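You operate a simulated robot arm through the tools that you are given. There is no shell and no other tool. Be economical: measure what you need, move in short steps, check, and stop when the job is done.

Carry out the task below with a simulated robot arm. There is one attempt and no reset: what you move stays moved.

## Task
Tip the peas left in the scoop back into their bin.
Fine: lay the scoop back where it was and screw the lid on again.

The check looks at the end state, three seconds after you hand in, the way a careful person would. Anything else that was tipped, shoved, dropped, spilled or broken makes it a failure. A push-on lid holds only when it is set on centred and level and pressed home; a screw cap is set on level and turned clockwise until tight.

## Robot
A 7-joint arm with a two-finger parallel gripper, fixed in place. Base frame: the origin is at the foot of the arm, x ahead of it, y to its left, z up; the work surface is at about z = 80. Units: cm, rad, N and s.
With the tool pointing down near the work surface it reaches from about 30 to 70 cm from the base axis. Its first joint turns from -1.152 to 1.152 rad. Payload 1.57 kg.
The tool frame sits at the grasp point between the pads (the TCP): z along the fingers, y along the line on which they close. The tips reach 3 cm beyond it. The gripper opens to 11 cm. The fingers are 2.4 cm wide and 1.2 cm thick; the gripper's body (4.8 by 11.2 cm) begins 7.8 cm behind the TCP.
Orientation is that of the tool frame in the base frame, as a unit quaternion [w, x, y, z]. With the fingers straight down and closing along the base's y, the tool's x points along the base's -x, its y along +y and its z along -z.

## Interface
- The arm moves only by the tool apply_moves. Its argument "increments" is a list that holds one entry, the list of rows, each a list of 7 numbers: the gripper command, from -1 (shut) to 1 (fully open), values between in proportion, then the shift along the base's x, y, z in cm, then the turn, a rotation vector about the base's x, y, z in rad. In form: [[[hand, x, y, z, wx, wy, wz], ...]]. A call has 1 to 8 rows; each row shifts and turns the commanded pose from where the row before left it. Each row takes 0.2 s and may step no farther than 5 cm and 0.15 rad from the row before; otherwise, or with a gripper value out of range, the whole call is refused. Where a pose cannot be reached the arm comes as near as it can. A force on the tool above 40 N (or 10 N above the force at the start of the call, whichever is more), or a blocked arm, ends the call early, and 0.2 s more pass. Each finger travels about 10.8 cm/s and halts on what it meets, pressing with about 32 N; the grip force reading is that of the motor and also rises with nothing between the fingers. The clock runs only during rows and for 0.2 s after the last one: add rows that do not move to give the fingers time. The reply holds the time, the measured pose of the TCP, the force on the tool along the base axes, the opening and the grip force, in the units named above and with some noise.
- Cameras (640 x 400 px; columns grow to the right, rows downward): "scene" is fixed at [16.91, -38.93, 142.21]; the picture's right is [0.77, -0.64, 0.00], its down [-0.26, -0.32, -0.91] and it looks along [0.58, 0.70, -0.41] (base axes); focal length 224 px, centre (320, 200). "wrist" rides on the gripper at [-3.6, 0, -8] in the tool frame; the picture's right is [0.00, -1.00, 0.00], its down [0.97, 0.00, -0.24] and it looks along [0.24, 0.00, 0.97] (tool axes); focal length 218 px, centre (320, 200). There is no depth. A picture from a camera that has moved, and an enlarged one, comes with that camera's place and axes in the base frame and with its lens.
- grab_frame(camera): a new picture of that camera. The clock stands still meanwhile.
- close_up(camera, box): a new picture of the part [left, top, right, bottom] of that camera's present view, enlarged. The clock stands still meanwhile.
- close_job(): hands the job in; it is judged then, once.

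Work in short steps. Places have to be worked out from the pictures, the camera data and where the tool is seen: move nearer, look again, correct. Check each grasp and each placing, and mend what went wrong. You have 120 turns and 64 pictures in all, those below and enlarged ones among them. Open the gripper and draw the arm clear of the work before you hand the job in, unless the task says otherwise; then end with one line.

The tools are called after ">>>" as a command line: name --argument value ..., lists and objects as JSON in quotes. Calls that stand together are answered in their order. apply_moves: Moves the arm, as the interface text tells. Its arguments: {"type":"object","properties":{"increments":{"type":"array"}},"required":["increments"]} The other tools are called the same way: grab_frame (camera) takes a picture; close_up (camera, box) takes an enlarged picture of a part of a camera's view; close_job () hands the job in.

At the start:

```text
clock: 0.0
position: [34.69, -9.59, 131.89]
tcp_rot: [0.0, -0.001, 1.0, 0.0]
wrist_force: [-0.4, -0.3, -0.5]
gripper_width: 11.01
gripper_force: 0.1
```

scene: 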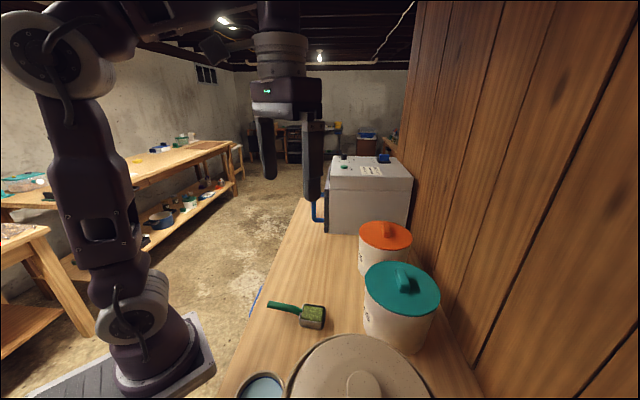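
wrist: 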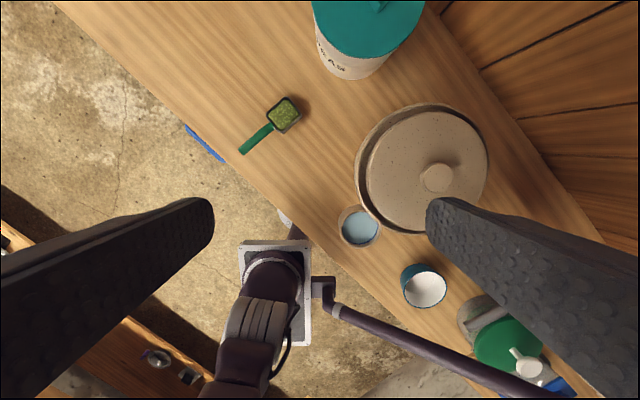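

I start with enlarged looks at the scoop and the bins, to read labels and find places.

>>> close_up --camera "scene" --box '[220, 200, 460, 350]'

>>> close_up --camera "wrist" --box '[180, 0, 500, 200]'

```text
2.67 times, centred on (340, 275) of scene
camera zoom: at [16.91, -38.93, 142.21], right [0.77, -0.64, 0.0], down [-0.26, -0.32, -0.91], along [0.58, 0.7, -0.41], focal length 599 px, centre (267, 0)
```

zoom: 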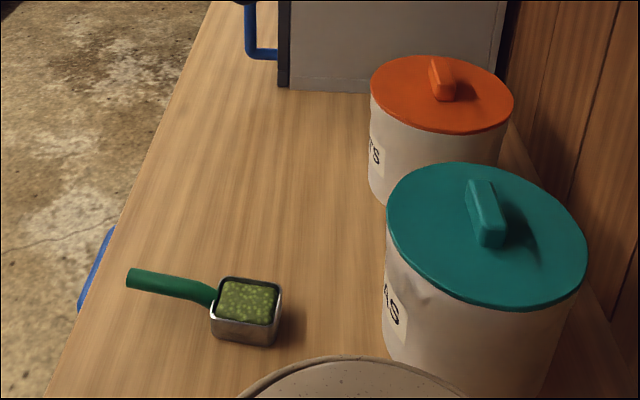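

```text
2.00 times, centred on (340, 100) of wrist
camera zoom: at [38.51, -9.6, 140.06], right [0.0, -1.0, 0.0], down [-0.97, 0.0, 0.24], along [-0.24, 0.0, -0.97], focal length 436 px, centre (280, 400)
```

zoom: 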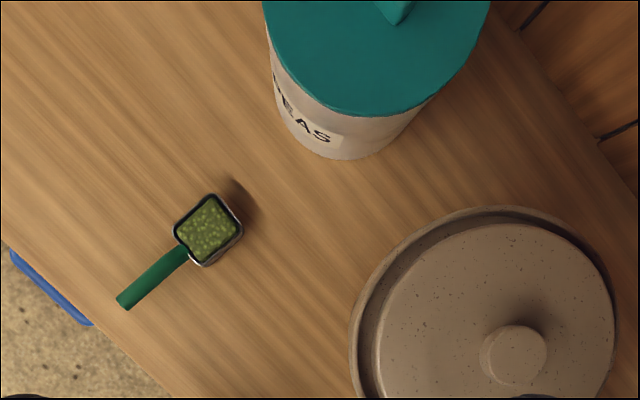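

The teal bin is labelled PEAS, with its lid at roughly (64,-18,95). The scoop bowl is near (46,-1), and its handle runs toward (37,10.6). I move over the bin for a closer look.

>>> apply_moves --increments '[[[1, 4.2, -1.4, -2, 0, 0, 0], [1, 4.2, -1.4, -2, 0, 0, 0], [1, 4.2, -1.4, -2, 0, 0, 0], [1, 4.2, -1.4, -2, 0, 0, 0], [1, 4.2, -1.4, -2, 0, 0, 0], [1, 4.2, -1.4, -2, 0, 0, 0], [1, 0, 0, 0, 0, 0, 0]]]'

>>> grab_frame --camera "wrist"

>>> grab_frame --camera "scene"

```text
clock: 1.6
position: [57.31, -16.55, 119.7]
tcp_rot: [0.0, -0.001, 1.0, 0.0]
wrist_force: [0.2, 0.1, 0.0]
gripper_width: 10.97
gripper_force: 0.0
out of reach, approached as far as the arm can: row 6
```

```text
59 pictures are left
camera wrist: at [61.09, -16.49, 127.92], right [0.0, -1.0, 0.0], down [-0.97, 0.0, 0.24], along [-0.24, 0.0, -0.97], focal length 218 px, centre (320, 200)
```

wrist: 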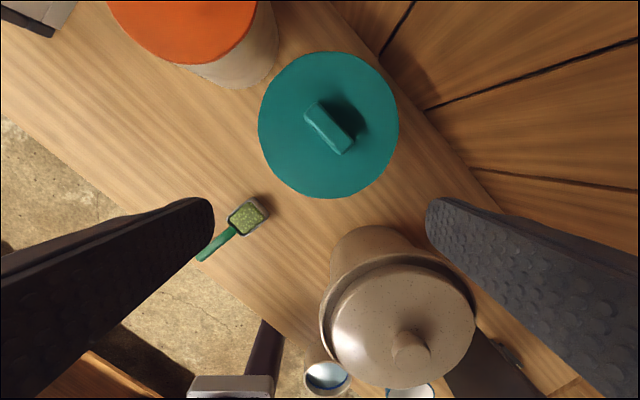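

```text
58 pictures are left
```

scene: 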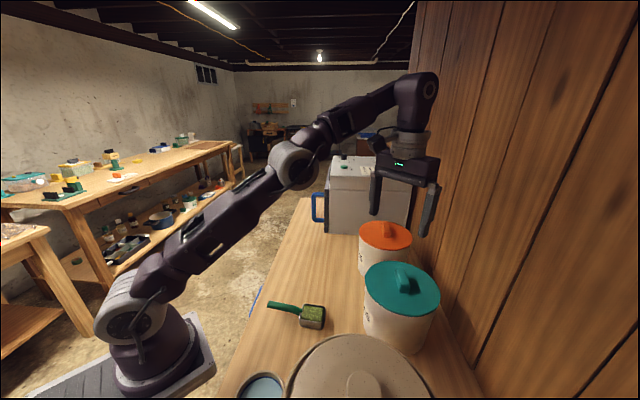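

The lid's centre works out at about (64.2,-17.7), z 94.5, radius about 10. I zoom in on the knob bar for its direction and height.

>>> close_up --camera "wrist" --box '[248, 44, 408, 204]'

>>> close_up --camera "scene" --box '[345, 210, 457, 360]'

>>> close_up --camera "scene" --box '[245, 280, 345, 345]'

```text
2.50 times, centred on (328, 124) of wrist
camera zoom: at [61.09, -16.49, 127.92], right [0.0, -1.0, 0.0], down [-0.97, 0.0, 0.24], along [-0.24, 0.0, -0.97], focal length 546 px, centre (300, 390)
```

zoom: 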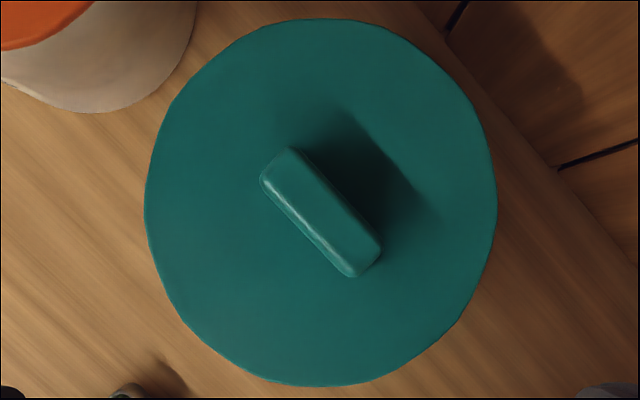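

```text
2.67 times, centred on (401, 285) of scene
camera zoom: at [16.91, -38.93, 142.21], right [0.77, -0.64, 0.0], down [-0.26, -0.32, -0.91], along [0.58, 0.7, -0.41], focal length 599 px, centre (104, -27)
```

zoom: 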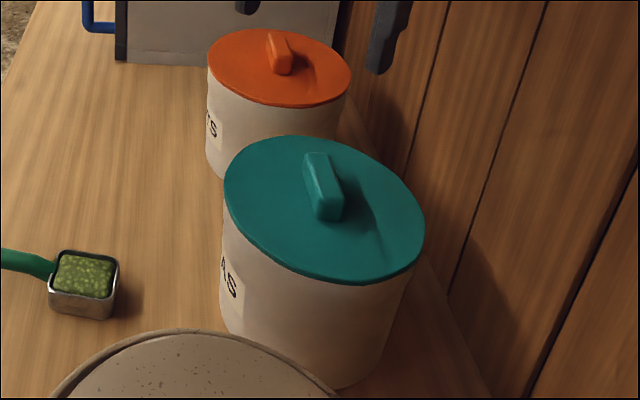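

```text
6.15 times, centred on (295, 312) of scene
camera zoom: at [16.91, -38.93, 142.21], right [0.77, -0.64, 0.0], down [-0.26, -0.32, -0.91], along [0.58, 0.7, -0.41], focal length 1382 px, centre (474, -492)
```

zoom: 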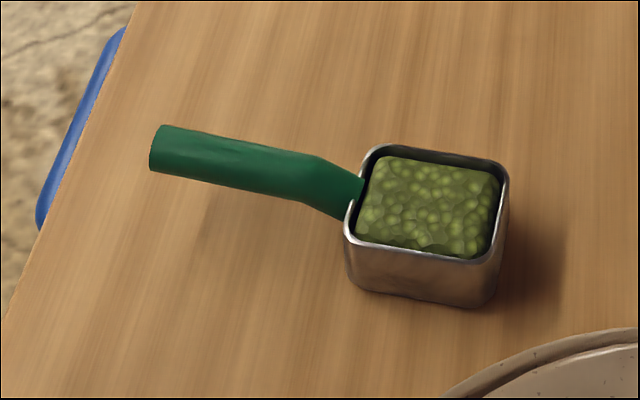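

The bar runs about 43° from the base x, centred near (63.6,-17.5), with its top at about z 97.7. I rotate the gripper +0.75 rad about the vertical and come down above it.

>>> apply_moves --increments '[[[0.5, 0.3, 0, -3.5, 0, 0, 0.15], [0.5, 0.5, -0.1, -3, 0, 0, 0.15], [0.5, 1.5, -0.2, -3, 0, 0, 0.15], [0.5, 1.5, -0.3, -3, 0, 0, 0.15], [0.5, 1.5, -0.3, -2, 0, 0, 0.15], [0.5, 1, 0, 0, 0, 0, 0], [0.5, 0, 0, 0, 0, 0, 0]]]'

>>> grab_frame --camera "wrist"

>>> close_up --camera "scene" --box '[300, 130, 500, 330]'

```text
clock: 3.2
position: [63.67, -17.36, 105.13]
tcp_rot: [0.0, -0.367, 0.93, 0.0]
wrist_force: [0.3, 0.5, 0.0]
gripper_width: 8.24
gripper_force: 0.1
```

```text
54 pictures are left
camera wrist: at [66.38, -14.85, 113.43], right [0.68, -0.73, 0.0], down [-0.71, -0.66, 0.24], along [-0.18, -0.16, -0.97], focal length 218 px, centre (320, 200)
```

wrist: 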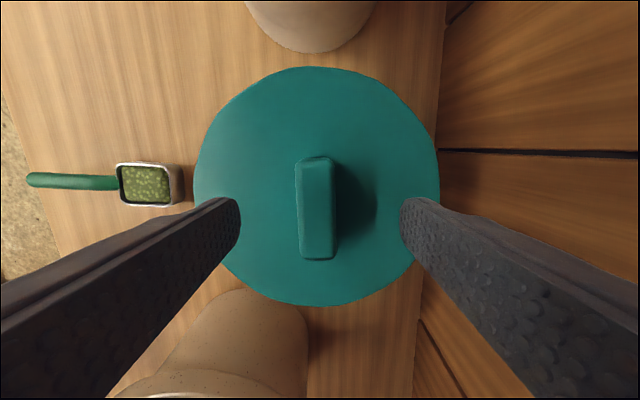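

```text
2.00 times, centred on (400, 230) of scene
camera zoom: at [16.91, -38.93, 142.21], right [0.77, -0.64, 0.0], down [-0.26, -0.32, -0.91], along [0.58, 0.7, -0.41], focal length 449 px, centre (160, 140)
```

zoom: 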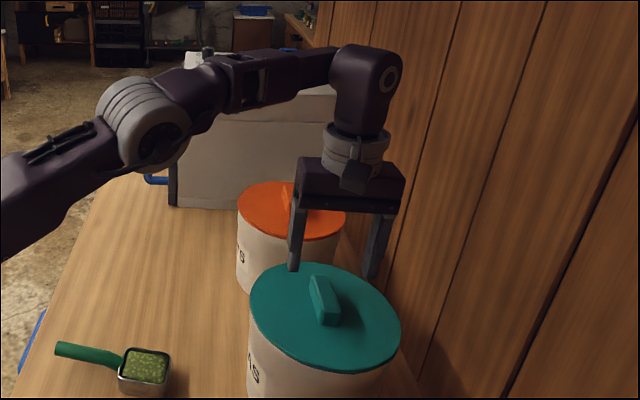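

The gripper is centred over the bar with about 2° of yaw left to correct. I descend so the tips stop just above the lid, then close.

>>> apply_moves --increments '[[[0.2, 0, 0, -2.5, 0, 0, 0.03], [0.2, 0, 0, -2.3, 0, 0, 0], [0.2, 0, 0, -2, 0, 0, 0], [0.2, 0, 0, 0, 0, 0, 0], [-1, 0, 0, 0, 0, 0, 0], [-1, 0, 0, 0, 0, 0, 0], [-1, 0, 0, 0, 0, 0, 0]]]'

>>> close_up --camera "scene" --box '[340, 180, 460, 300]'

```text
clock: 4.0
position: [63.67, -17.53, 99.85]
tcp_rot: [0.004, -0.379, 0.925, -0.005]
wrist_force: [-6.1, 1.2, 13.3]
gripper_width: 7.01
gripper_force: 2.7
stopped in row 3: the force on the tool passed its limit (the readings are from after the stop); the commanded pose is now the measured one
```

```text
3.33 times, centred on (400, 240) of scene
camera zoom: at [16.86, -38.92, 142.22], right [0.77, -0.64, 0.0], down [-0.26, -0.32, -0.91], along [0.58, 0.7, -0.41], focal length 748 px, centre (53, 67)
```

zoom: 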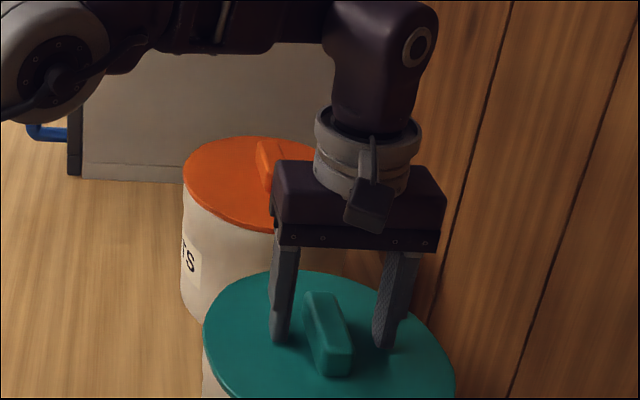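

The fingertips met the lid at TCP z 99.85, so the lid top is at about 96.8. I back off 0.4 cm and close on the bar.

>>> apply_moves --increments '[[[0.2, 0, 0, 0.4, 0, 0, 0], [0.2, 0, 0, 0, 0, 0, 0], [-1, 0, 0, 0, 0, 0, 0], [-1, 0, 0, 0, 0, 0, 0], [-1, 0, 0, 0, 0, 0, 0]]]'

>>> grab_frame --camera "wrist"

```text
clock: 5.0
position: [63.49, -17.07, 100.04]
tcp_rot: [0.0, -0.381, 0.925, 0.002]
wrist_force: [-11.4, 4.3, 6.6]
gripper_width: 2.51
gripper_force: 32.0
stopped in row 5: the force on the tool passed its limit (the readings are from after the stop); the commanded pose is now the measured one
```

```text
51 pictures are left
camera wrist: at [66.22, -14.55, 108.25], right [0.7, -0.71, 0.0], down [-0.69, -0.68, 0.24], along [-0.17, -0.17, -0.97], focal length 218 px, centre (320, 200)
```

wrist: 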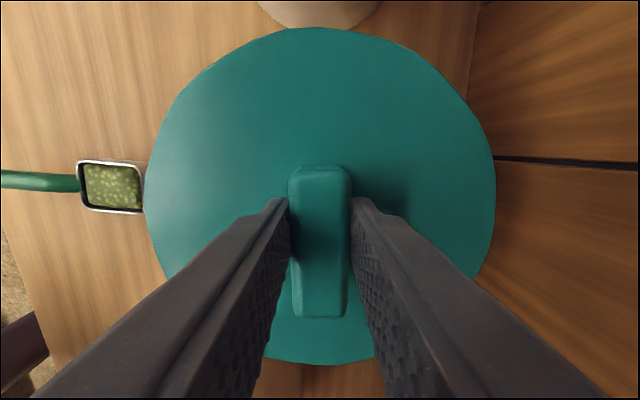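

The bar is gripped at 2.51 cm. From the image the lid axis is at about (63.1,-17.6), so I am roughly 0.6 cm off along the bar; I regrip centred.

>>> apply_moves --increments '[[[-0.4, 0, 0, 0.2, 0, 0, 0], [-0.4, -0.4, -0.5, 0, 0, 0, 0], [-0.4, 0, 0, 0, 0, 0, 0], [-1, 0, 0, 0, 0, 0, 0], [-1, 0, 0, 0, 0, 0, 0], [-1, 0, 0, 0, 0, 0, 0]]]'

```text
clock: 6.5
position: [63.01, -17.56, 100.17]
tcp_rot: [-0.001, -0.381, 0.925, 0.003]
wrist_force: [-22.4, 12.9, 0.6]
gripper_width: 2.53
gripper_force: 32.1
```

Gripped centred, with some sideways load. I nudge the command to relieve it and begin turning counter-clockwise.

>>> apply_moves --increments '[[[-1, -0.1, 0.07, 0, 0, 0, 0], [-1, 0, 0, 0, 0, 0, 0.08], [-1, 0, 0, 0, 0, 0, 0.1], [-1, 0, 0, 0, 0, 0, 0.1], [-1, 0, 0, 0, 0, 0, 0.1]]]'

```text
clock: 7.7
position: [62.96, -17.6, 100.17]
tcp_rot: [0.0, -0.549, 0.836, 0.002]
wrist_force: [-16.3, 10.7, -6.3]
gripper_width: 2.54
gripper_force: 31.8
```

It turned 0.38 rad. I check with a picture whether the lid follows, and continue turning.

>>> apply_moves --increments '[[[-1, -0.05, 0.05, 0, 0, 0, 0.1], [-1, 0, 0, 0, 0, 0, 0.12], [-1, 0, 0, 0, 0, 0, 0.12], [-1, 0, 0, 0, 0, 0, 0.12], [-1, 0, 0, 0, 0, 0, 0.12]]]'

>>> close_up --camera "scene" --box '[340, 180, 500, 370]'

```text
clock: 8.8
position: [63.02, -17.5, 100.18]
tcp_rot: [0.001, 0.765, -0.643, -0.002]
wrist_force: [-22.7, 10.8, -2.2]
gripper_width: 2.54
gripper_force: 31.6
```

```text
2.11 times, centred on (420, 275) of scene
camera zoom: at [16.85, -38.9, 142.23], right [0.77, -0.64, 0.0], down [-0.26, -0.32, -0.91], along [0.58, 0.7, -0.41], focal length 473 px, centre (110, 42)
```

zoom: 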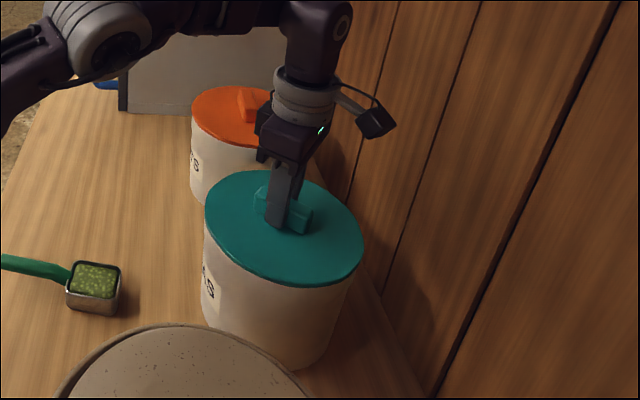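

The lid turned about 55° with the bin still. I test with a tiny lift to see whether it is free.

>>> apply_moves --increments '[[[-1, -0.08, 0.05, 0.1, 0, 0, 0], [-1, 0, 0, 0.1, 0, 0, 0]]]'

```text
clock: 9.4
position: [62.92, -17.54, 100.28]
tcp_rot: [0.001, 0.765, -0.644, -0.002]
wrist_force: [-15.7, 5.8, -22.8]
gripper_width: 2.51
gripper_force: 31.9
```

Still held, pulling 23 N. I ease the lift and keep turning.

>>> apply_moves --increments '[[[-1, -0.08, 0.02, -0.1, 0, 0, 0.1], [-1, 0, 0, 0, 0, 0, 0.14], [-1, 0, 0, 0, 0, 0, 0.14], [-1, 0, 0, 0, 0, 0, 0.14], [-1, 0, 0, 0, 0, 0, 0.14]]]'

```text
clock: 10.7
position: [62.86, -17.6, 100.21]
tcp_rot: [0.0, 0.933, -0.36, -0.001]
wrist_force: [-13.4, -4.5, -17.6]
gripper_width: 2.53
gripper_force: 32.4
```

The lid has turned 93° in all and still pulls down. I continue.

>>> apply_moves --increments '[[[-1, 0, 0, 0, 0, 0, 0.14], [-1, 0, 0, 0, 0, 0, 0.14], [-1, 0, 0, 0, 0, 0, 0.14], [-1, 0, 0, 0, 0, 0, 0.14], [-1, 0, 0, 0, 0, 0, 0]]]'

```text
clock: 11.8
position: [62.8, -17.67, 100.32]
tcp_rot: [0.001, 0.996, -0.089, -0.002]
wrist_force: [-21.1, -13.5, -5.0]
gripper_width: 2.52
gripper_force: 31.8
```

It is loosening: z rose and the pull dropped. I shift slightly to relieve the side load, turn more and test the lift.

>>> apply_moves --increments '[[[-1, -0.1, -0.06, 0, 0, 0, 0.1], [-1, 0, 0, 0, 0, 0, 0.14], [-1, 0, 0, 0, 0, 0, 0.14], [-1, 0, 0, 0.1, 0, 0, 0], [-1, 0, 0, 0.1, 0, 0, 0]]]'

>>> close_up --camera "scene" --box '[340, 180, 500, 370]'

```text
clock: 13.1
position: [62.88, -17.67, 100.43]
tcp_rot: [0.003, 0.995, 0.099, -0.001]
wrist_force: [9.6, -15.4, -1.7]
gripper_width: 2.53
gripper_force: 31.8
```

```text
2.11 times, centred on (420, 275) of scene
camera zoom: at [16.94, -38.98, 142.19], right [0.77, -0.64, 0.0], down [-0.26, -0.31, -0.91], along [0.58, 0.7, -0.41], focal length 473 px, centre (110, 42)
```

zoom: 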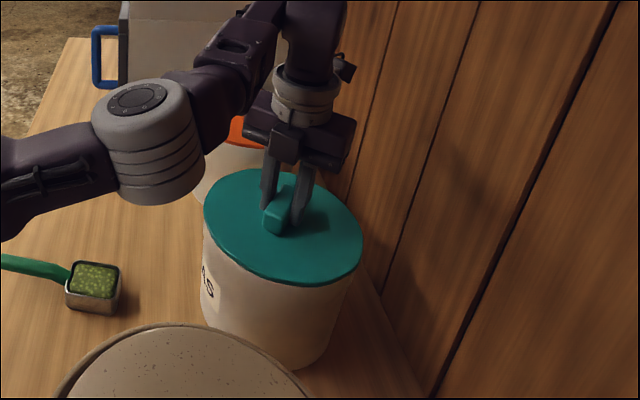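

The pull is down to about 2 N. I lift a little more.

>>> apply_moves --increments '[[[-1, 0, 0, 0.15, 0, 0, 0], [-1, 0, 0, 0.15, 0, 0, 0], [-1, 0, 0, 0, 0, 0, 0]]]'

```text
clock: 13.8
position: [62.85, -17.63, 100.53]
tcp_rot: [0.0, 0.995, 0.1, -0.002]
wrist_force: [10.3, -19.5, -31.2]
gripper_width: 2.53
gripper_force: 32.3
```

Held still (31 N). I ease down and keep turning.

>>> apply_moves --increments '[[[-1, 0, -0.05, -0.1, 0, 0, 0.1], [-1, 0, 0, 0, 0, 0, 0.14], [-1, 0, 0, 0, 0, 0, 0.14], [-1, 0, 0, 0, 0, 0, 0.14], [-1, 0, 0, 0, 0, 0, 0]]]'

```text
clock: 14.8
position: [61.51, -18.02, 100.09]
tcp_rot: [0.004, 0.99, 0.141, -0.001]
wrist_force: [3.5, -3.4, -5.2]
gripper_width: 2.53
gripper_force: 31.6
out of reach, approached as far as the arm can: row 1, 2, 3, 4
stopped in row 4: the force on the tool passed its limit (the readings are from after the stop); the commanded pose is now the measured one
```

The wrist reached its limit and the tool shifted about 1.3 cm toward the base. I look at whether the bin moved.

>>> grab_frame --camera "wrist"

>>> close_up --camera "scene" --box '[340, 180, 500, 370]'

```text
48 pictures are left
camera wrist: at [58.25, -18.94, 108.33], right [-0.28, 0.96, -0.01], down [0.93, 0.27, 0.24], along [0.23, 0.06, -0.97], focal length 218 px, centre (320, 200)
```

wrist: 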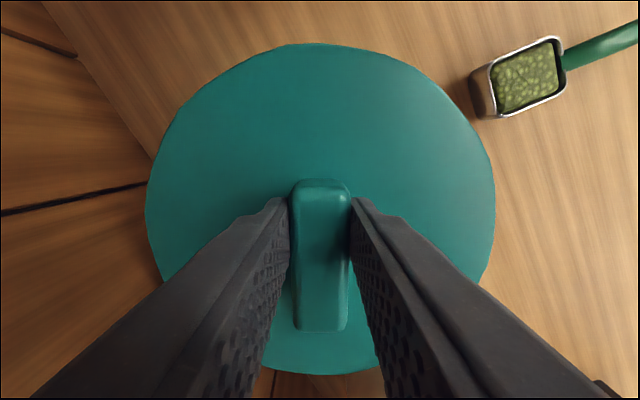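

```text
2.11 times, centred on (420, 275) of scene
camera zoom: at [16.92, -38.95, 142.21], right [0.77, -0.64, 0.0], down [-0.26, -0.31, -0.91], along [0.58, 0.7, -0.41], focal length 473 px, centre (110, 42)
```

zoom: 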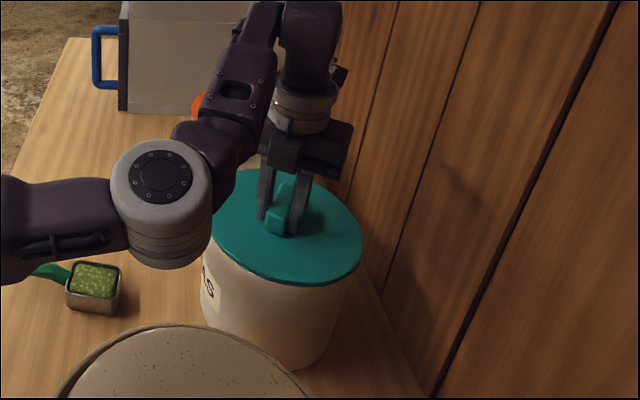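

The bin is still in place; only the fingers slid along the bar. I release, lift, turn back by half a turn, and regrip for a second stroke.

>>> apply_moves --increments '[[[-0.2, 0, 0, 0.2, 0, 0, 0], [-0.2, 0, 0, 1.5, 0, 0, 0], [-0.2, 0, 0, 2.5, 0, 0, 0], [-0.2, 0.3, 0, 1, 0, 0, -0.15], [-0.2, 0.3, 0.1, 0, 0, 0, -0.15], [-0.2, 0.3, 0.1, 0, 0, 0, -0.15], [-0.2, 0.3, 0.1, 0, 0, 0, -0.15], [-0.2, 0.1, 0, 0, 0, 0, -0.15]]]'

>>> apply_moves --increments '[[[-0.2, 0, 0, 0, 0, 0, -0.15], [-0.2, 0, 0, 0, 0, 0, -0.15], [-0.2, 0, 0, 0, 0, 0, -0.15], [-0.2, 0, 0, 0, 0, 0, -0.15], [-0.2, 0, 0, 0, 0, 0, -0.15], [-0.2, 0, 0, 0, 0, 0, -0.15], [-0.2, 0, 0, 0, 0, 0, -0.15], [-0.2, 0, 0, 0, 0, 0, -0.15]]]'

>>> apply_moves --increments '[[[-0.2, 0, 0, 0, 0, 0, -0.15], [-0.2, 0, 0, 0, 0, 0, -0.15], [-0.2, 0, 0, 0, 0, 0, -0.15], [-0.2, 0, 0, 0, 0, 0, -0.15], [-0.2, 0, 0, 0, 0, 0, -0.15], [-0.2, 0, 0, 0, 0, 0, -0.15], [-0.2, 0, 0, 0, 0, 0, -0.15], [-0.2, 0, 0, 0, 0, 0, -0.14]]]'

>>> grab_frame --camera "wrist"

>>> grab_frame --camera "scene"

```text
clock: 16.6
position: [62.4, -18.1, 102.72]
tcp_rot: [0.003, 0.972, -0.233, -0.002]
wrist_force: [0.3, 2.8, -0.4]
gripper_width: 4.56
gripper_force: 1.3
out of reach, approached as far as the arm can: row 2, 3
```

```text
clock: 18.4
position: [62.37, -18.03, 102.66]
tcp_rot: [-0.001, -0.672, 0.741, 0.004]
wrist_force: [0.8, 0.7, -1.3]
gripper_width: 4.54
gripper_force: 0.3
```

```text
clock: 20.2
position: [62.3, -18.17, 102.66]
tcp_rot: [0.001, -0.14, 0.99, 0.003]
wrist_force: [2.5, -1.5, -0.2]
gripper_width: 4.55
gripper_force: 0.4
```

```text
46 pictures are left
camera wrist: at [65.91, -17.1, 110.91], right [0.28, -0.96, -0.01], down [-0.93, -0.27, 0.24], along [-0.23, -0.06, -0.97], focal length 218 px, centre (320, 200)
```

wrist: 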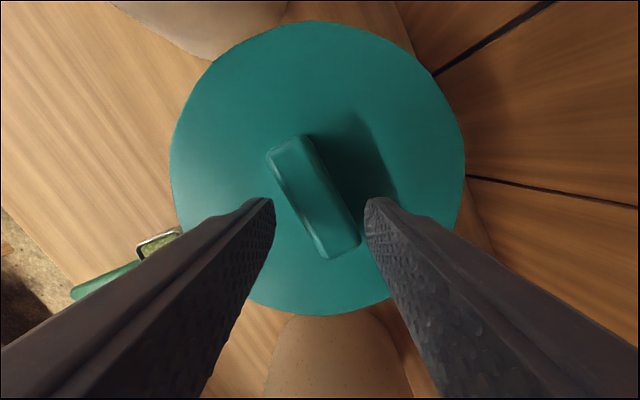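

```text
45 pictures are left
```

scene: 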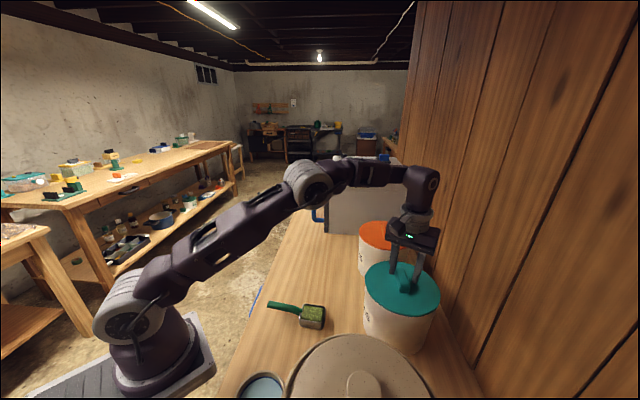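

The bar is back at about 44°: the fingers had not cleared it and dragged the lid back, so the bar top is near z 100. I lift properly, open wide, and rotate the other way to about -136° so one stroke gives the full range.

>>> apply_moves --increments '[[[0.3, 0, 0, 1.5, 0, 0, 0], [0.3, 0, 0, 1.5, 0, 0, 0], [0.3, 0, 0, 0, 0, 0, 0]]]'

>>> apply_moves --increments '[[[0.3, 0, 0, 0, 0, 0, -0.15], [0.3, 0, 0, 0, 0, 0, -0.15], [0.3, 0, 0, 0, 0, 0, -0.15], [0.3, 0, 0, 0, 0, 0, -0.15], [0.3, 0, 0, 0, 0, 0, -0.15], [0.3, 0, 0, 0, 0, 0, -0.15], [0.3, 0, 0, 0, 0, 0, -0.15], [0.3, 0, 0, 0, 0, 0, -0.15]]]'

```text
clock: 21.0
position: [62.34, -18.06, 105.72]
tcp_rot: [0.002, -0.143, 0.99, 0.004]
wrist_force: [-0.4, 0.7, -0.5]
gripper_width: 7.15
gripper_force: 0.0
```

```text
clock: 22.8
position: [62.35, -18.11, 105.78]
tcp_rot: [0.003, 0.443, 0.897, 0.002]
wrist_force: [0.7, -0.6, -0.2]
gripper_width: 7.15
gripper_force: 0.0
```

Rotation proceeds freely (yaw -53°). I continue.

>>> apply_moves --increments '[[[0.3, 0, 0, 0, 0, 0, -0.15], [0.3, 0, 0, 0, 0, 0, -0.15], [0.3, 0, 0, 0, 0, 0, -0.15], [0.3, 0, 0, 0, 0, 0, -0.15], [0.3, 0, 0, 0, 0, 0, -0.15], [0.3, 0, 0, 0, 0, 0, -0.15], [0.3, 0, 0, 0, 0, 0, -0.15], [0.3, 0, 0, 0, 0, 0, -0.15]]]'

>>> apply_moves --increments '[[[0.3, 0.25, 0.2, 0, 0, 0, -0.13], [0.3, 0.25, 0.2, 0, 0, 0, -0.13], [0.3, 0, 0, 0, 0, 0, 0]]]'

>>> grab_frame --camera "wrist"

>>> grab_frame --camera "scene"

```text
clock: 24.6
position: [62.35, -18.15, 105.7]
tcp_rot: [0.004, 0.871, 0.492, 0.0]
wrist_force: [0.1, 0.2, 1.4]
gripper_width: 7.15
gripper_force: 0.1
```

```text
clock: 25.4
position: [62.9, -17.76, 105.7]
tcp_rot: [0.004, 0.927, 0.375, -0.001]
wrist_force: [0.5, -0.7, -0.9]
gripper_width: 7.15
gripper_force: 0.1
```

```text
44 pictures are left
camera wrist: at [60.39, -20.08, 113.92], right [-0.69, 0.72, -0.01], down [0.7, 0.68, 0.24], along [0.18, 0.16, -0.97], focal length 218 px, centre (320, 200)
```

wrist: 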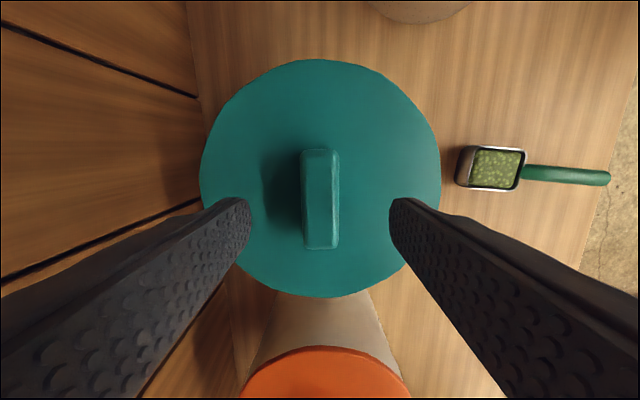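

```text
43 pictures are left
```

scene: 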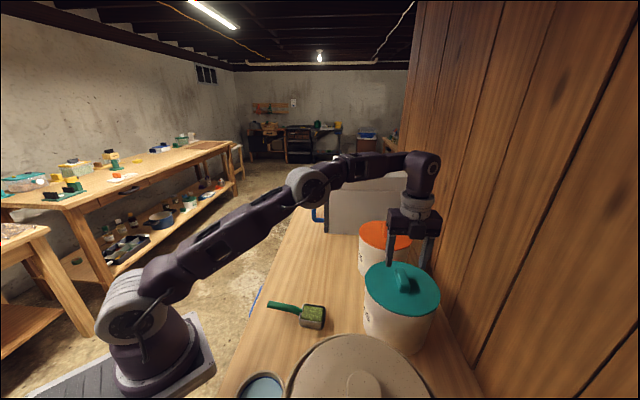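

Reachable, and well aligned with the bar. I descend to z about 100.2 and close.

>>> apply_moves --increments '[[[0, 0.1, 0.2, -2, 0, 0, 0], [0, 0, 0, -2, 0, 0, 0], [0, 0, 0, -1.4, 0, 0, 0], [0, 0, 0, 0, 0, 0, 0], [-1, 0, 0, 0, 0, 0, 0], [-1, 0, 0, 0, 0, 0, 0], [-1, 0, 0, 0, 0, 0, 0]]]'

```text
clock: 27.0
position: [63.08, -17.51, 100.33]
tcp_rot: [0.004, 0.927, 0.375, 0.0]
wrist_force: [9.0, -7.3, -1.7]
gripper_width: 2.54
gripper_force: 32.5
```

Gripped with a small side load. Now the unscrewing stroke.

>>> apply_moves --increments '[[[-1, 0.03, -0.03, 0, 0, 0, 0.14], [-1, 0, 0, 0, 0, 0, 0.14], [-1, 0, 0, 0, 0, 0, 0.14], [-1, 0, 0, 0, 0, 0, 0.14], [-1, 0, 0, 0, 0, 0, 0.14], [-1, 0, 0, 0, 0, 0, 0.14], [-1, 0, 0, 0, 0, 0, 0.14]]]'

>>> apply_moves --increments '[[[-1, 0, 0, 0, 0, 0, 0.14], [-1, 0, 0, 0, 0, 0, 0.14], [-1, 0, 0, 0.05, 0, 0, 0.14], [-1, 0, 0, 0.05, 0, 0, 0.14], [-1, 0, 0, 0.05, 0, 0, 0.14], [-1, 0, 0, 0, 0, 0, 0.14], [-1, 0, 0, 0, 0, 0, 0.14]]]'

```text
clock: 28.6
position: [62.92, -17.61, 100.39]
tcp_rot: [0.003, 0.641, 0.767, 0.001]
wrist_force: [0.5, -2.1, 5.0]
gripper_width: 2.53
gripper_force: 32.0
```

```text
clock: 30.2
position: [62.78, -17.59, 100.35]
tcp_rot: [0.001, 0.204, 0.979, 0.002]
wrist_force: [-18.4, -7.8, -2.9]
gripper_width: 2.51
gripper_force: 32.1
```

Turned 112°, and the forces are moderate. I continue with a small centring correction.

>>> apply_moves --increments '[[[-1, -0.1, -0.04, 0, 0, 0, 0.14], [-1, 0, 0, 0.05, 0, 0, 0.14], [-1, 0, 0, 0, 0, 0, 0.14], [-1, 0, 0, 0.05, 0, 0, 0.14], [-1, 0, 0, 0, 0, 0, 0.14], [-1, 0, 0, 0.05, 0, 0, 0.14], [-1, 0, 0, 0, 0, 0, 0.14]]]'

>>> close_up --camera "scene" --box '[340, 180, 500, 370]'

```text
clock: 31.8
position: [62.93, -17.7, 100.57]
tcp_rot: [0.0, -0.281, 0.96, 0.003]
wrist_force: [-8.5, -24.9, -24.4]
gripper_width: 2.53
gripper_force: 32.1
```

```text
2.11 times, centred on (420, 275) of scene
camera zoom: at [16.93, -39.02, 142.18], right [0.77, -0.64, 0.0], down [-0.26, -0.31, -0.91], along [0.58, 0.7, -0.41], focal length 473 px, centre (110, 42)
```

zoom: 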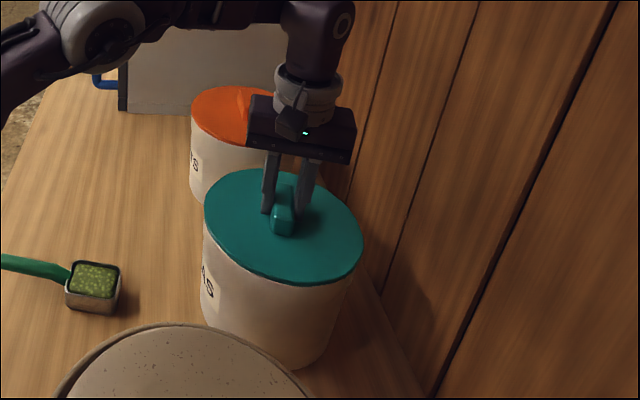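

Turned 169° and still engaged. I continue, easing the side load.

>>> apply_moves --increments '[[[-1, 0, -0.1, -0.05, 0, 0, 0.14], [-1, 0, 0, 0, 0, 0, 0.14], [-1, 0, 0, 0, 0, 0, 0.14], [-1, 0, 0, 0, 0, 0, 0.14], [-1, 0, 0, 0, 0, 0, 0.14], [-1, 0, 0, 0, 0, 0, 0.14], [-1, 0, 0, 0, 0, 0, 0.14]]]'

>>> apply_moves --increments '[[[-1, 0, 0, 0, 0, 0, 0.14], [-1, 0, 0, 0, 0, 0, 0.14], [-1, 0, 0, 0, 0, 0, 0.14], [-1, 0, 0, 0, 0, 0, 0.14], [-1, 0, 0, 0, 0, 0, 0]]]'

```text
clock: 33.4
position: [62.92, -17.67, 100.49]
tcp_rot: [-0.001, -0.699, 0.715, 0.003]
wrist_force: [1.2, 0.4, -1.3]
gripper_width: 2.53
gripper_force: 32.2
```

```text
clock: 34.6
position: [62.79, -17.65, 100.5]
tcp_rot: [0.001, 0.87, -0.494, -0.003]
wrist_force: [-1.0, -0.3, -0.5]
gripper_width: 2.54
gripper_force: 32.4
```

All forces dropped to zero after about 257°, so the lid looks free. I test the lift.

>>> apply_moves --increments '[[[-1, 0, 0, 0.3, 0, 0, 0], [-1, 0, 0, 0.4, 0, 0, 0], [-1, 0, 0, 0.5, 0, 0, 0], [-1, 0, 0, 0, 0, 0, 0]]]'

>>> close_up --camera "scene" --box '[340, 180, 500, 370]'

```text
clock: 35.6
position: [62.8, -17.61, 101.83]
tcp_rot: [0.002, 0.869, -0.495, -0.003]
wrist_force: [-0.5, 0.6, -1.1]
gripper_width: 2.49
gripper_force: 32.0
```

```text
2.11 times, centred on (420, 275) of scene
camera zoom: at [16.91, -38.93, 142.21], right [0.77, -0.64, 0.0], down [-0.26, -0.32, -0.91], along [0.58, 0.7, -0.41], focal length 473 px, centre (110, 42)
```

zoom: 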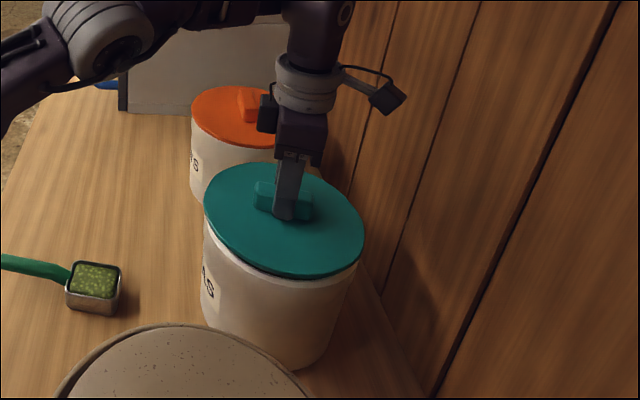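

The lid is off and hanging cleanly. I raise it and carry it to the free bench near (57,14), clear of the scoop and orange bin.

>>> apply_moves --increments '[[[-1, 0, 0, 1.5, 0, 0, 0], [-1, 0, 0, 2, 0, 0, 0], [-1, -0.3, 1, 0.5, 0, 0, 0], [-1, -0.8, 3.5, 0, 0, 0, 0], [-1, -0.8, 4.5, 0, 0, 0, 0], [-1, -0.8, 4.5, 0, 0, 0, 0], [-1, -0.8, 4.5, 0, 0, 0, 0]]]'

>>> apply_moves --increments '[[[-1, -0.8, 4.5, -1, 0, 0, 0], [-1, -0.8, 4.5, -2, 0, 0, 0], [-1, -0.8, 4.5, -2, 0, 0, 0], [-1, 0, 0, -3, 0, 0, 0], [-1, 0, 0, -2, 0, 0, 0], [-1, 0, 0, 0, 0, 0, 0]]]'

>>> grab_frame --camera "scene"

```text
clock: 37.2
position: [59.42, 0.32, 105.75]
tcp_rot: [0.002, 0.869, -0.495, -0.004]
wrist_force: [-0.3, 0.1, -1.0]
gripper_width: 2.5
gripper_force: 32.2
```

```text
clock: 38.6
position: [56.91, 13.8, 95.79]
tcp_rot: [0.002, 0.869, -0.494, -0.003]
wrist_force: [-0.2, 0.3, -1.0]
gripper_width: 2.5
gripper_force: 31.8
```

```text
40 pictures are left
```

scene: 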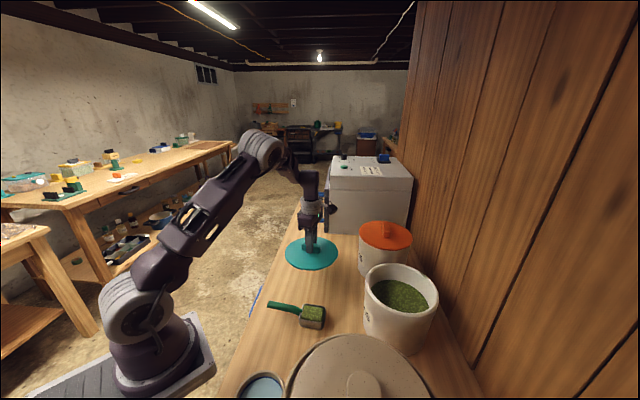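

The lid is over clear bench, about 17 cm from the edge, and the bin is open with peas visible. I lower it.

>>> apply_moves --increments '[[[-1, 0, 0, -4, 0, 0, 0], [-1, 0, 0, -3.5, 0, 0, 0], [-1, 0, 0, -1, 0, 0, 0], [-1, 0, 0, -0.6, 0, 0, 0], [-1, 0, 0, -0.5, 0, 0, 0], [-1, 0, 0, -0.4, 0, 0, 0], [-1, 0, 0, -0.4, 0, 0, 0], [-1, 0, 0, -0.4, 0, 0, 0]]]'

```text
clock: 40.4
position: [57.22, 13.74, 85.42]
tcp_rot: [0.0, 0.869, -0.495, 0.0]
wrist_force: [0.1, -0.3, 6.0]
gripper_width: 2.53
gripper_force: 32.1
stopped in row 8: the force on the tool passed its limit (the readings are from after the stop); the commanded pose is now the measured one
```

Contact with the bench at TCP z 85.42. I release and lift well clear, keeping note of yaw 120.7° at (57.2,13.7).

>>> apply_moves --increments '[[[-0.2, 0, 0, 0, 0, 0, 0], [-0.2, 0, 0, 0, 0, 0, 0], [-0.2, 0, 0, 2, 0, 0, 0], [-0.2, 0, 0, 4, 0, 0, 0], [-0.2, 0, 0, 4.5, 0, 0, 0], [-0.2, 0, 0, 4.5, 0, 0, 0], [-0.2, 0, 0, 0, 0, 0, 0]]]'

>>> grab_frame --camera "wrist"

>>> close_up --camera "scene" --box '[250, 200, 450, 360]'

```text
clock: 42.0
position: [57.03, 13.83, 100.42]
tcp_rot: [0.0, 0.869, -0.495, -0.001]
wrist_force: [0.6, -0.4, 0.6]
gripper_width: 4.41
gripper_force: 0.0
```

```text
39 pictures are left
camera wrist: at [55.39, 17.0, 108.63], right [0.86, 0.51, 0.0], down [0.5, -0.83, 0.24], along [0.12, -0.21, -0.97], focal length 218 px, centre (320, 200)
```

wrist: 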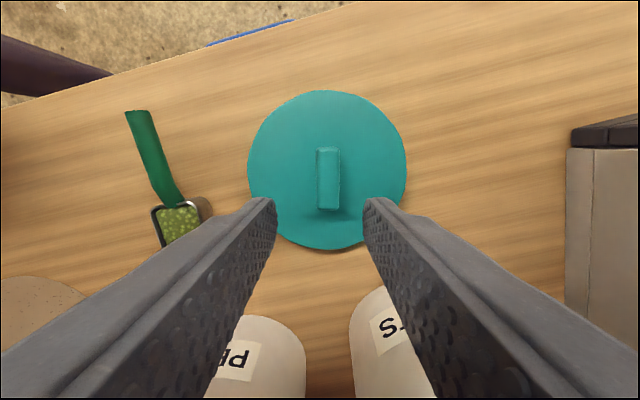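

```text
2.50 times, centred on (350, 280) of scene
camera zoom: at [16.91, -38.93, 142.21], right [0.77, -0.64, 0.0], down [-0.26, -0.32, -0.91], along [0.58, 0.7, -0.41], focal length 561 px, centre (245, 0)
```

zoom: 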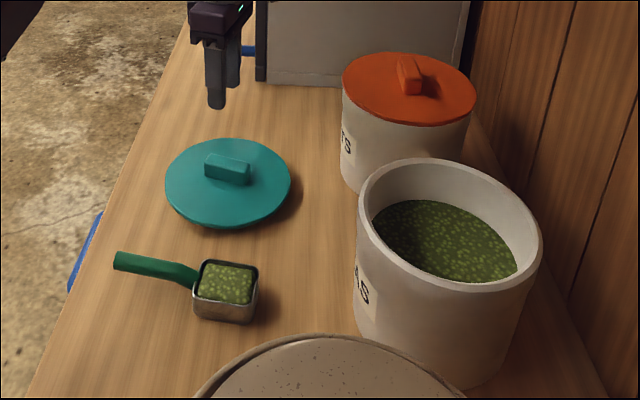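

The lid lies flat on the bench. The scoop handle's straight part runs from about (36.8,9.7) to (41.9,3.8) at z about 84, heading -49°. I move above (40.2,5.8) with yaw 131° and look.

>>> apply_moves --increments '[[[0, -3.4, -1.6, -1, 0, 0, 0.06], [0, -3.4, -1.6, -1, 0, 0, 0.06], [0, -3.4, -1.6, -1, 0, 0, 0.06], [0, -3.4, -1.6, -1, 0, 0, 0], [0, -3.2, -1.6, -1, 0, 0, 0], [0, 0, 0, 0, 0, 0, 0]]]'

>>> grab_frame --camera "wrist"

```text
clock: 43.4
position: [40.2, 5.75, 95.44]
tcp_rot: [0.001, 0.91, -0.415, -0.001]
wrist_force: [-0.6, 0.6, -0.3]
gripper_width: 5.49
gripper_force: 0.1
```

```text
37 pictures are left
camera wrist: at [37.95, 8.63, 103.56], right [0.75, 0.66, 0.0], down [0.64, -0.73, 0.24], along [0.16, -0.18, -0.97], focal length 218 px, centre (320, 200)
```

wrist: 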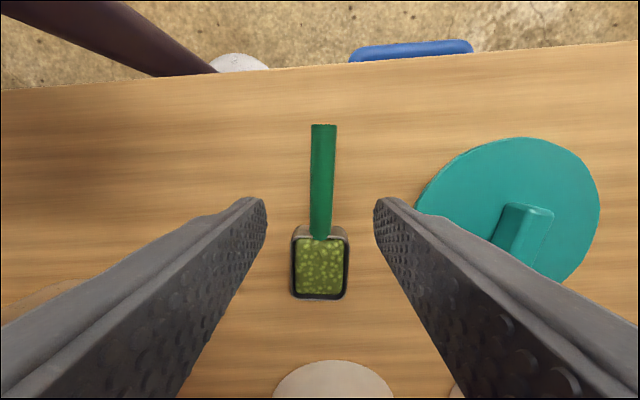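

Alignment is good. I shift 0.6 cm back along the handle, descend to z 84.2 and close.

>>> apply_moves --increments '[[[0, -0.3, 0.5, -4, 0, 0, 0], [0, 0, 0, -4, 0, 0, 0], [0, 0, 0, -2, 0, 0, 0], [0, 0, 0, -1.2, 0, 0, 0], [0, 0, 0, 0, 0, 0, 0]]]'

>>> close_up --camera "scene" --box '[230, 250, 370, 350]'

```text
clock: 44.6
position: [39.9, 6.38, 84.0]
tcp_rot: [0.0, 0.91, -0.415, 0.0]
wrist_force: [0.4, 0.4, 0.0]
gripper_width: 5.48
gripper_force: 0.0
```

```text
4.00 times, centred on (300, 300) of scene
camera zoom: at [16.91, -38.93, 142.21], right [0.77, -0.64, 0.0], down [-0.26, -0.32, -0.91], along [0.58, 0.7, -0.41], focal length 898 px, centre (400, -200)
```

zoom: 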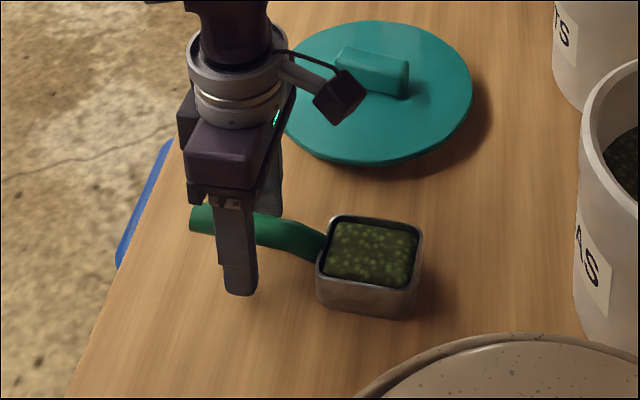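

The fingers straddle the handle. I close slowly-partial, then fully.

>>> apply_moves --increments '[[[-0.5, 0, 0, 0, 0, 0, 0], [-1, 0, 0, 0, 0, 0, 0], [-1, 0, 0, 0, 0, 0, 0], [-1, 0, 0, 0, 0, 0, 0]]]'

>>> close_up --camera "scene" --box '[230, 250, 370, 350]'

```text
clock: 45.6
position: [39.94, 6.44, 84.26]
tcp_rot: [0.001, 0.91, -0.415, -0.001]
wrist_force: [-0.1, -0.1, 0.5]
gripper_width: 2.11
gripper_force: 31.8
```

```text
4.00 times, centred on (300, 300) of scene
camera zoom: at [16.91, -38.93, 142.21], right [0.77, -0.64, 0.0], down [-0.26, -0.32, -0.91], along [0.58, 0.7, -0.41], focal length 898 px, centre (400, -200)
```

zoom: 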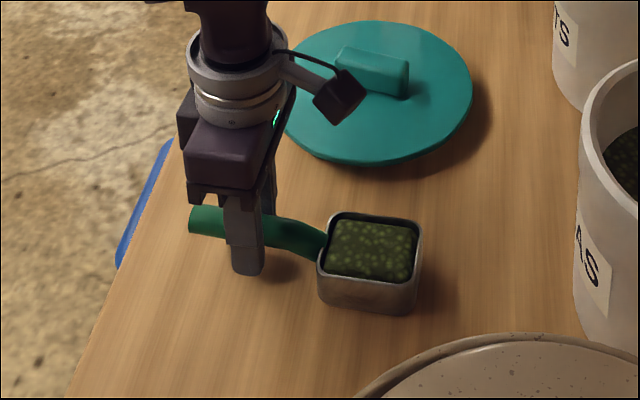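

Gripped at 2.11 cm, pose (39.94, 6.44, 84.2), yaw 131°. I lift slowly.

>>> apply_moves --increments '[[[-1, 0, 0, 0.5, 0, 0, 0], [-1, 0, 0, 1, 0, 0, 0], [-1, 0, 0, 1.5, 0, 0, 0], [-1, 0, 0, 1.5, 0, 0, 0], [-1, 0, 0, 1.5, 0, 0, 0], [-1, 0, 0, 1, 0, 0, 0], [-1, 0, 0, 0, 0, 0, 0]]]'

>>> close_up --camera "scene" --box '[230, 220, 370, 350]'

>>> grab_frame --camera "wrist"

```text
clock: 47.2
position: [40.08, 6.24, 91.28]
tcp_rot: [0.0, 0.91, -0.415, -0.001]
wrist_force: [-0.6, 0.5, -1.7]
gripper_width: 2.08
gripper_force: 31.8
```

```text
3.08 times, centred on (300, 285) of scene
camera zoom: at [16.91, -38.93, 142.21], right [0.77, -0.64, 0.0], down [-0.26, -0.32, -0.91], along [0.58, 0.7, -0.41], focal length 691 px, centre (382, -62)
```

zoom: 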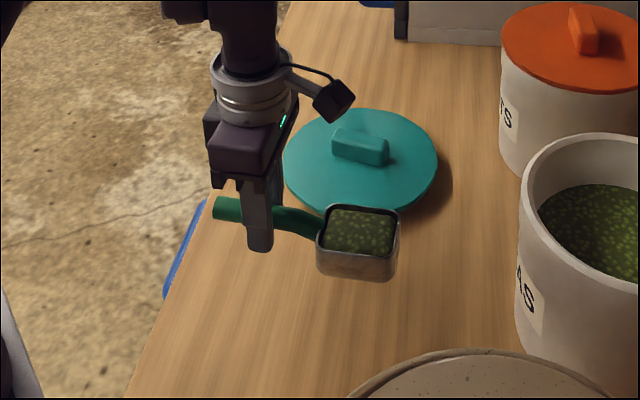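

```text
33 pictures are left
camera wrist: at [37.82, 9.11, 99.33], right [0.75, 0.66, 0.0], down [0.64, -0.73, 0.24], along [0.16, -0.18, -0.97], focal length 218 px, centre (320, 200)
```

wrist: 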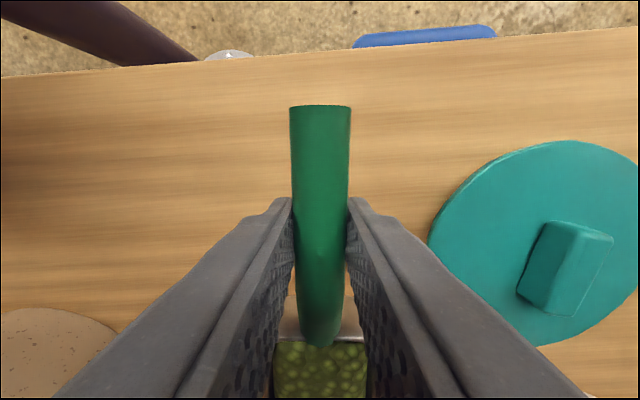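

Level and secure, with no peas lost. I raise to about z 106.

>>> apply_moves --increments '[[[-1, 0, 0, 1.2, 0, 0, 0], [-1, 0, 0, 2.3, 0, 0, 0], [-1, 0, 0, 2.6, 0, 0, 0], [-1, 0, 0, 2.6, 0, 0, 0], [-1, 0, 0, 2.6, 0, 0, 0], [-1, 0, 0, 2.2, 0, 0, 0], [-1, 0, 0, 1, 0, 0, 0], [-1, 0, 0, 0, 0, 0, 0]]]'

>>> apply_moves --increments '[[[-1, 1.2, -0.6, 0, 0, 0, -0.06], [-1, 2.4, -1.2, 0, 0, 0, -0.12], [-1, 2.6, -1.3, 0, 0, 0, -0.12], [-1, 2.6, -1.3, 0, 0, 0, -0.12], [-1, 2.6, -1.3, 0, 0, 0, -0.12], [-1, 2.6, -1.3, 0, 0, 0, -0.12], [-1, 2.4, -1.2, 0, 0, 0, -0.12], [-1, 1.2, -0.6, 0, 0, 0, -0.06]]]'

>>> grab_frame --camera "scene"

```text
clock: 49.0
position: [40.06, 6.32, 105.72]
tcp_rot: [0.0, 0.91, -0.415, -0.002]
wrist_force: [0.7, -0.5, -2.3]
gripper_width: 2.12
gripper_force: 31.7
```

```text
clock: 50.8
position: [57.55, -2.51, 105.56]
tcp_rot: [0.001, -0.661, 0.75, 0.0]
wrist_force: [-0.1, 0.6, -1.1]
gripper_width: 2.07
gripper_force: 32.0
```

```text
32 pictures are left
```

scene: 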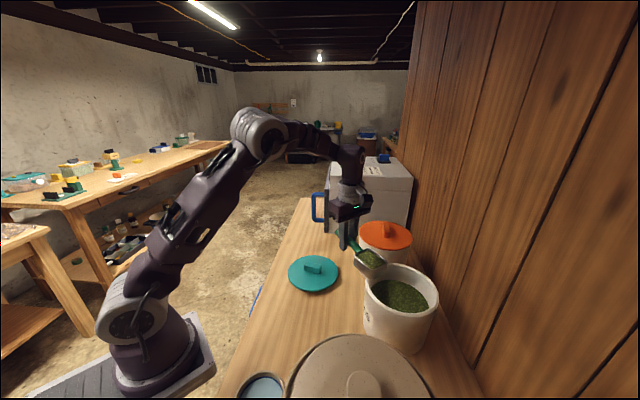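

The scoop is level beside the bin. I move the bowl over the bin's near part.

>>> apply_moves --increments '[[[-1, 1, -0.5, 0, 0, 0, -0.02], [-1, 1.8, -1, 0, 0, 0, -0.03], [-1, 1.8, -1, 0, 0, 0, 0], [-1, 1, -0.5, 0, 0, 0, 0], [-1, 0.4, -0.2, 0, 0, 0, 0], [-1, 0, 0, 0, 0, 0, 0]]]'

>>> grab_frame --camera "wrist"

>>> close_up --camera "scene" --box '[310, 200, 470, 360]'

```text
clock: 52.2
position: [63.75, -5.72, 105.69]
tcp_rot: [0.0, -0.643, 0.766, 0.001]
wrist_force: [0.3, -0.1, -0.9]
gripper_width: 2.09
gripper_force: 31.9
```

```text
31 pictures are left
camera wrist: at [64.4, -2.03, 113.82], right [0.98, -0.17, 0.0], down [-0.17, -0.96, 0.24], along [-0.04, -0.23, -0.97], focal length 218 px, centre (320, 200)
```

wrist: 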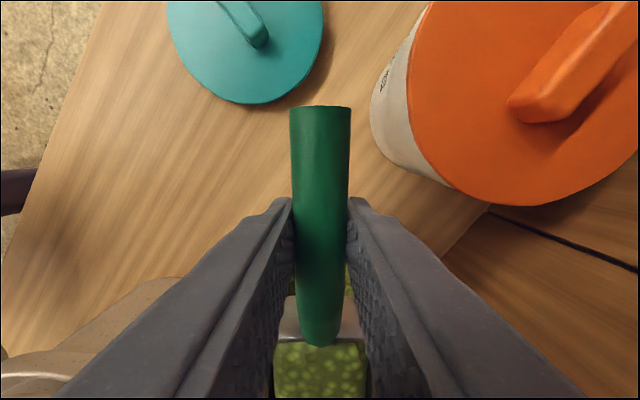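

```text
2.50 times, centred on (390, 280) of scene
camera zoom: at [16.91, -38.93, 142.21], right [0.77, -0.64, 0.0], down [-0.26, -0.32, -0.91], along [0.58, 0.7, -0.41], focal length 561 px, centre (145, 0)
```

zoom: 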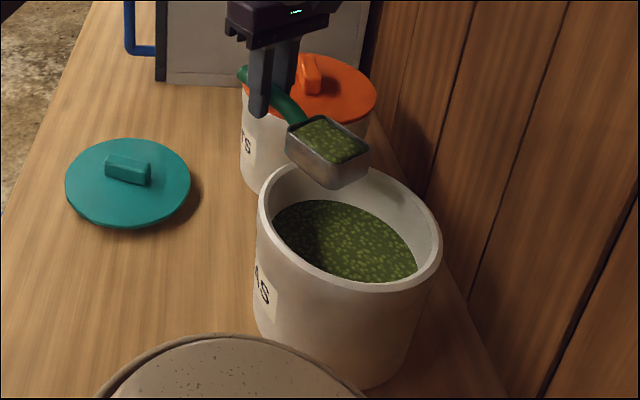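

The bowl is over the bin at about (62,-14.7). I roll about the handle axis, tool tip swinging outward, in steps.

>>> apply_moves --increments '[[[-1, 0, 0, -0.3, -0.017, -0.098, 0], [-1, 0, 0, -0.3, -0.026, -0.147, 0], [-1, 0, 0, -0.3, -0.026, -0.147, 0], [-1, 0, 0, 0, -0.026, -0.147, 0], [-1, 0, 0, 0, 0, 0, 0]]]'

>>> close_up --camera "scene" --box '[310, 200, 470, 360]'

```text
clock: 53.4
position: [63.41, -5.55, 104.78]
tcp_rot: [0.174, -0.619, 0.738, -0.207]
wrist_force: [-0.2, 0.8, -0.7]
gripper_width: 2.11
gripper_force: 32.0
```

```text
2.50 times, centred on (390, 280) of scene
camera zoom: at [16.91, -38.93, 142.21], right [0.77, -0.64, 0.0], down [-0.26, -0.32, -0.91], along [0.58, 0.7, -0.41], focal length 561 px, centre (145, 0)
```

zoom: 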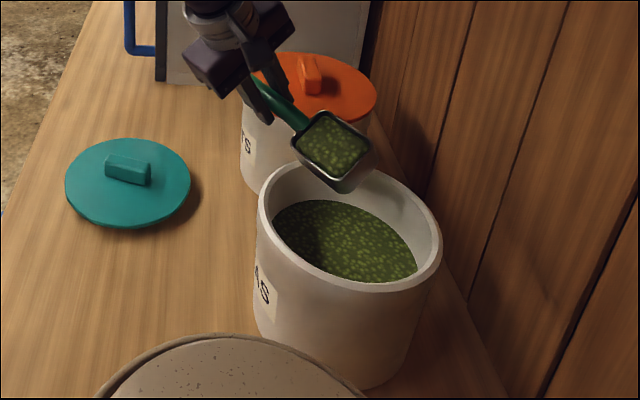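

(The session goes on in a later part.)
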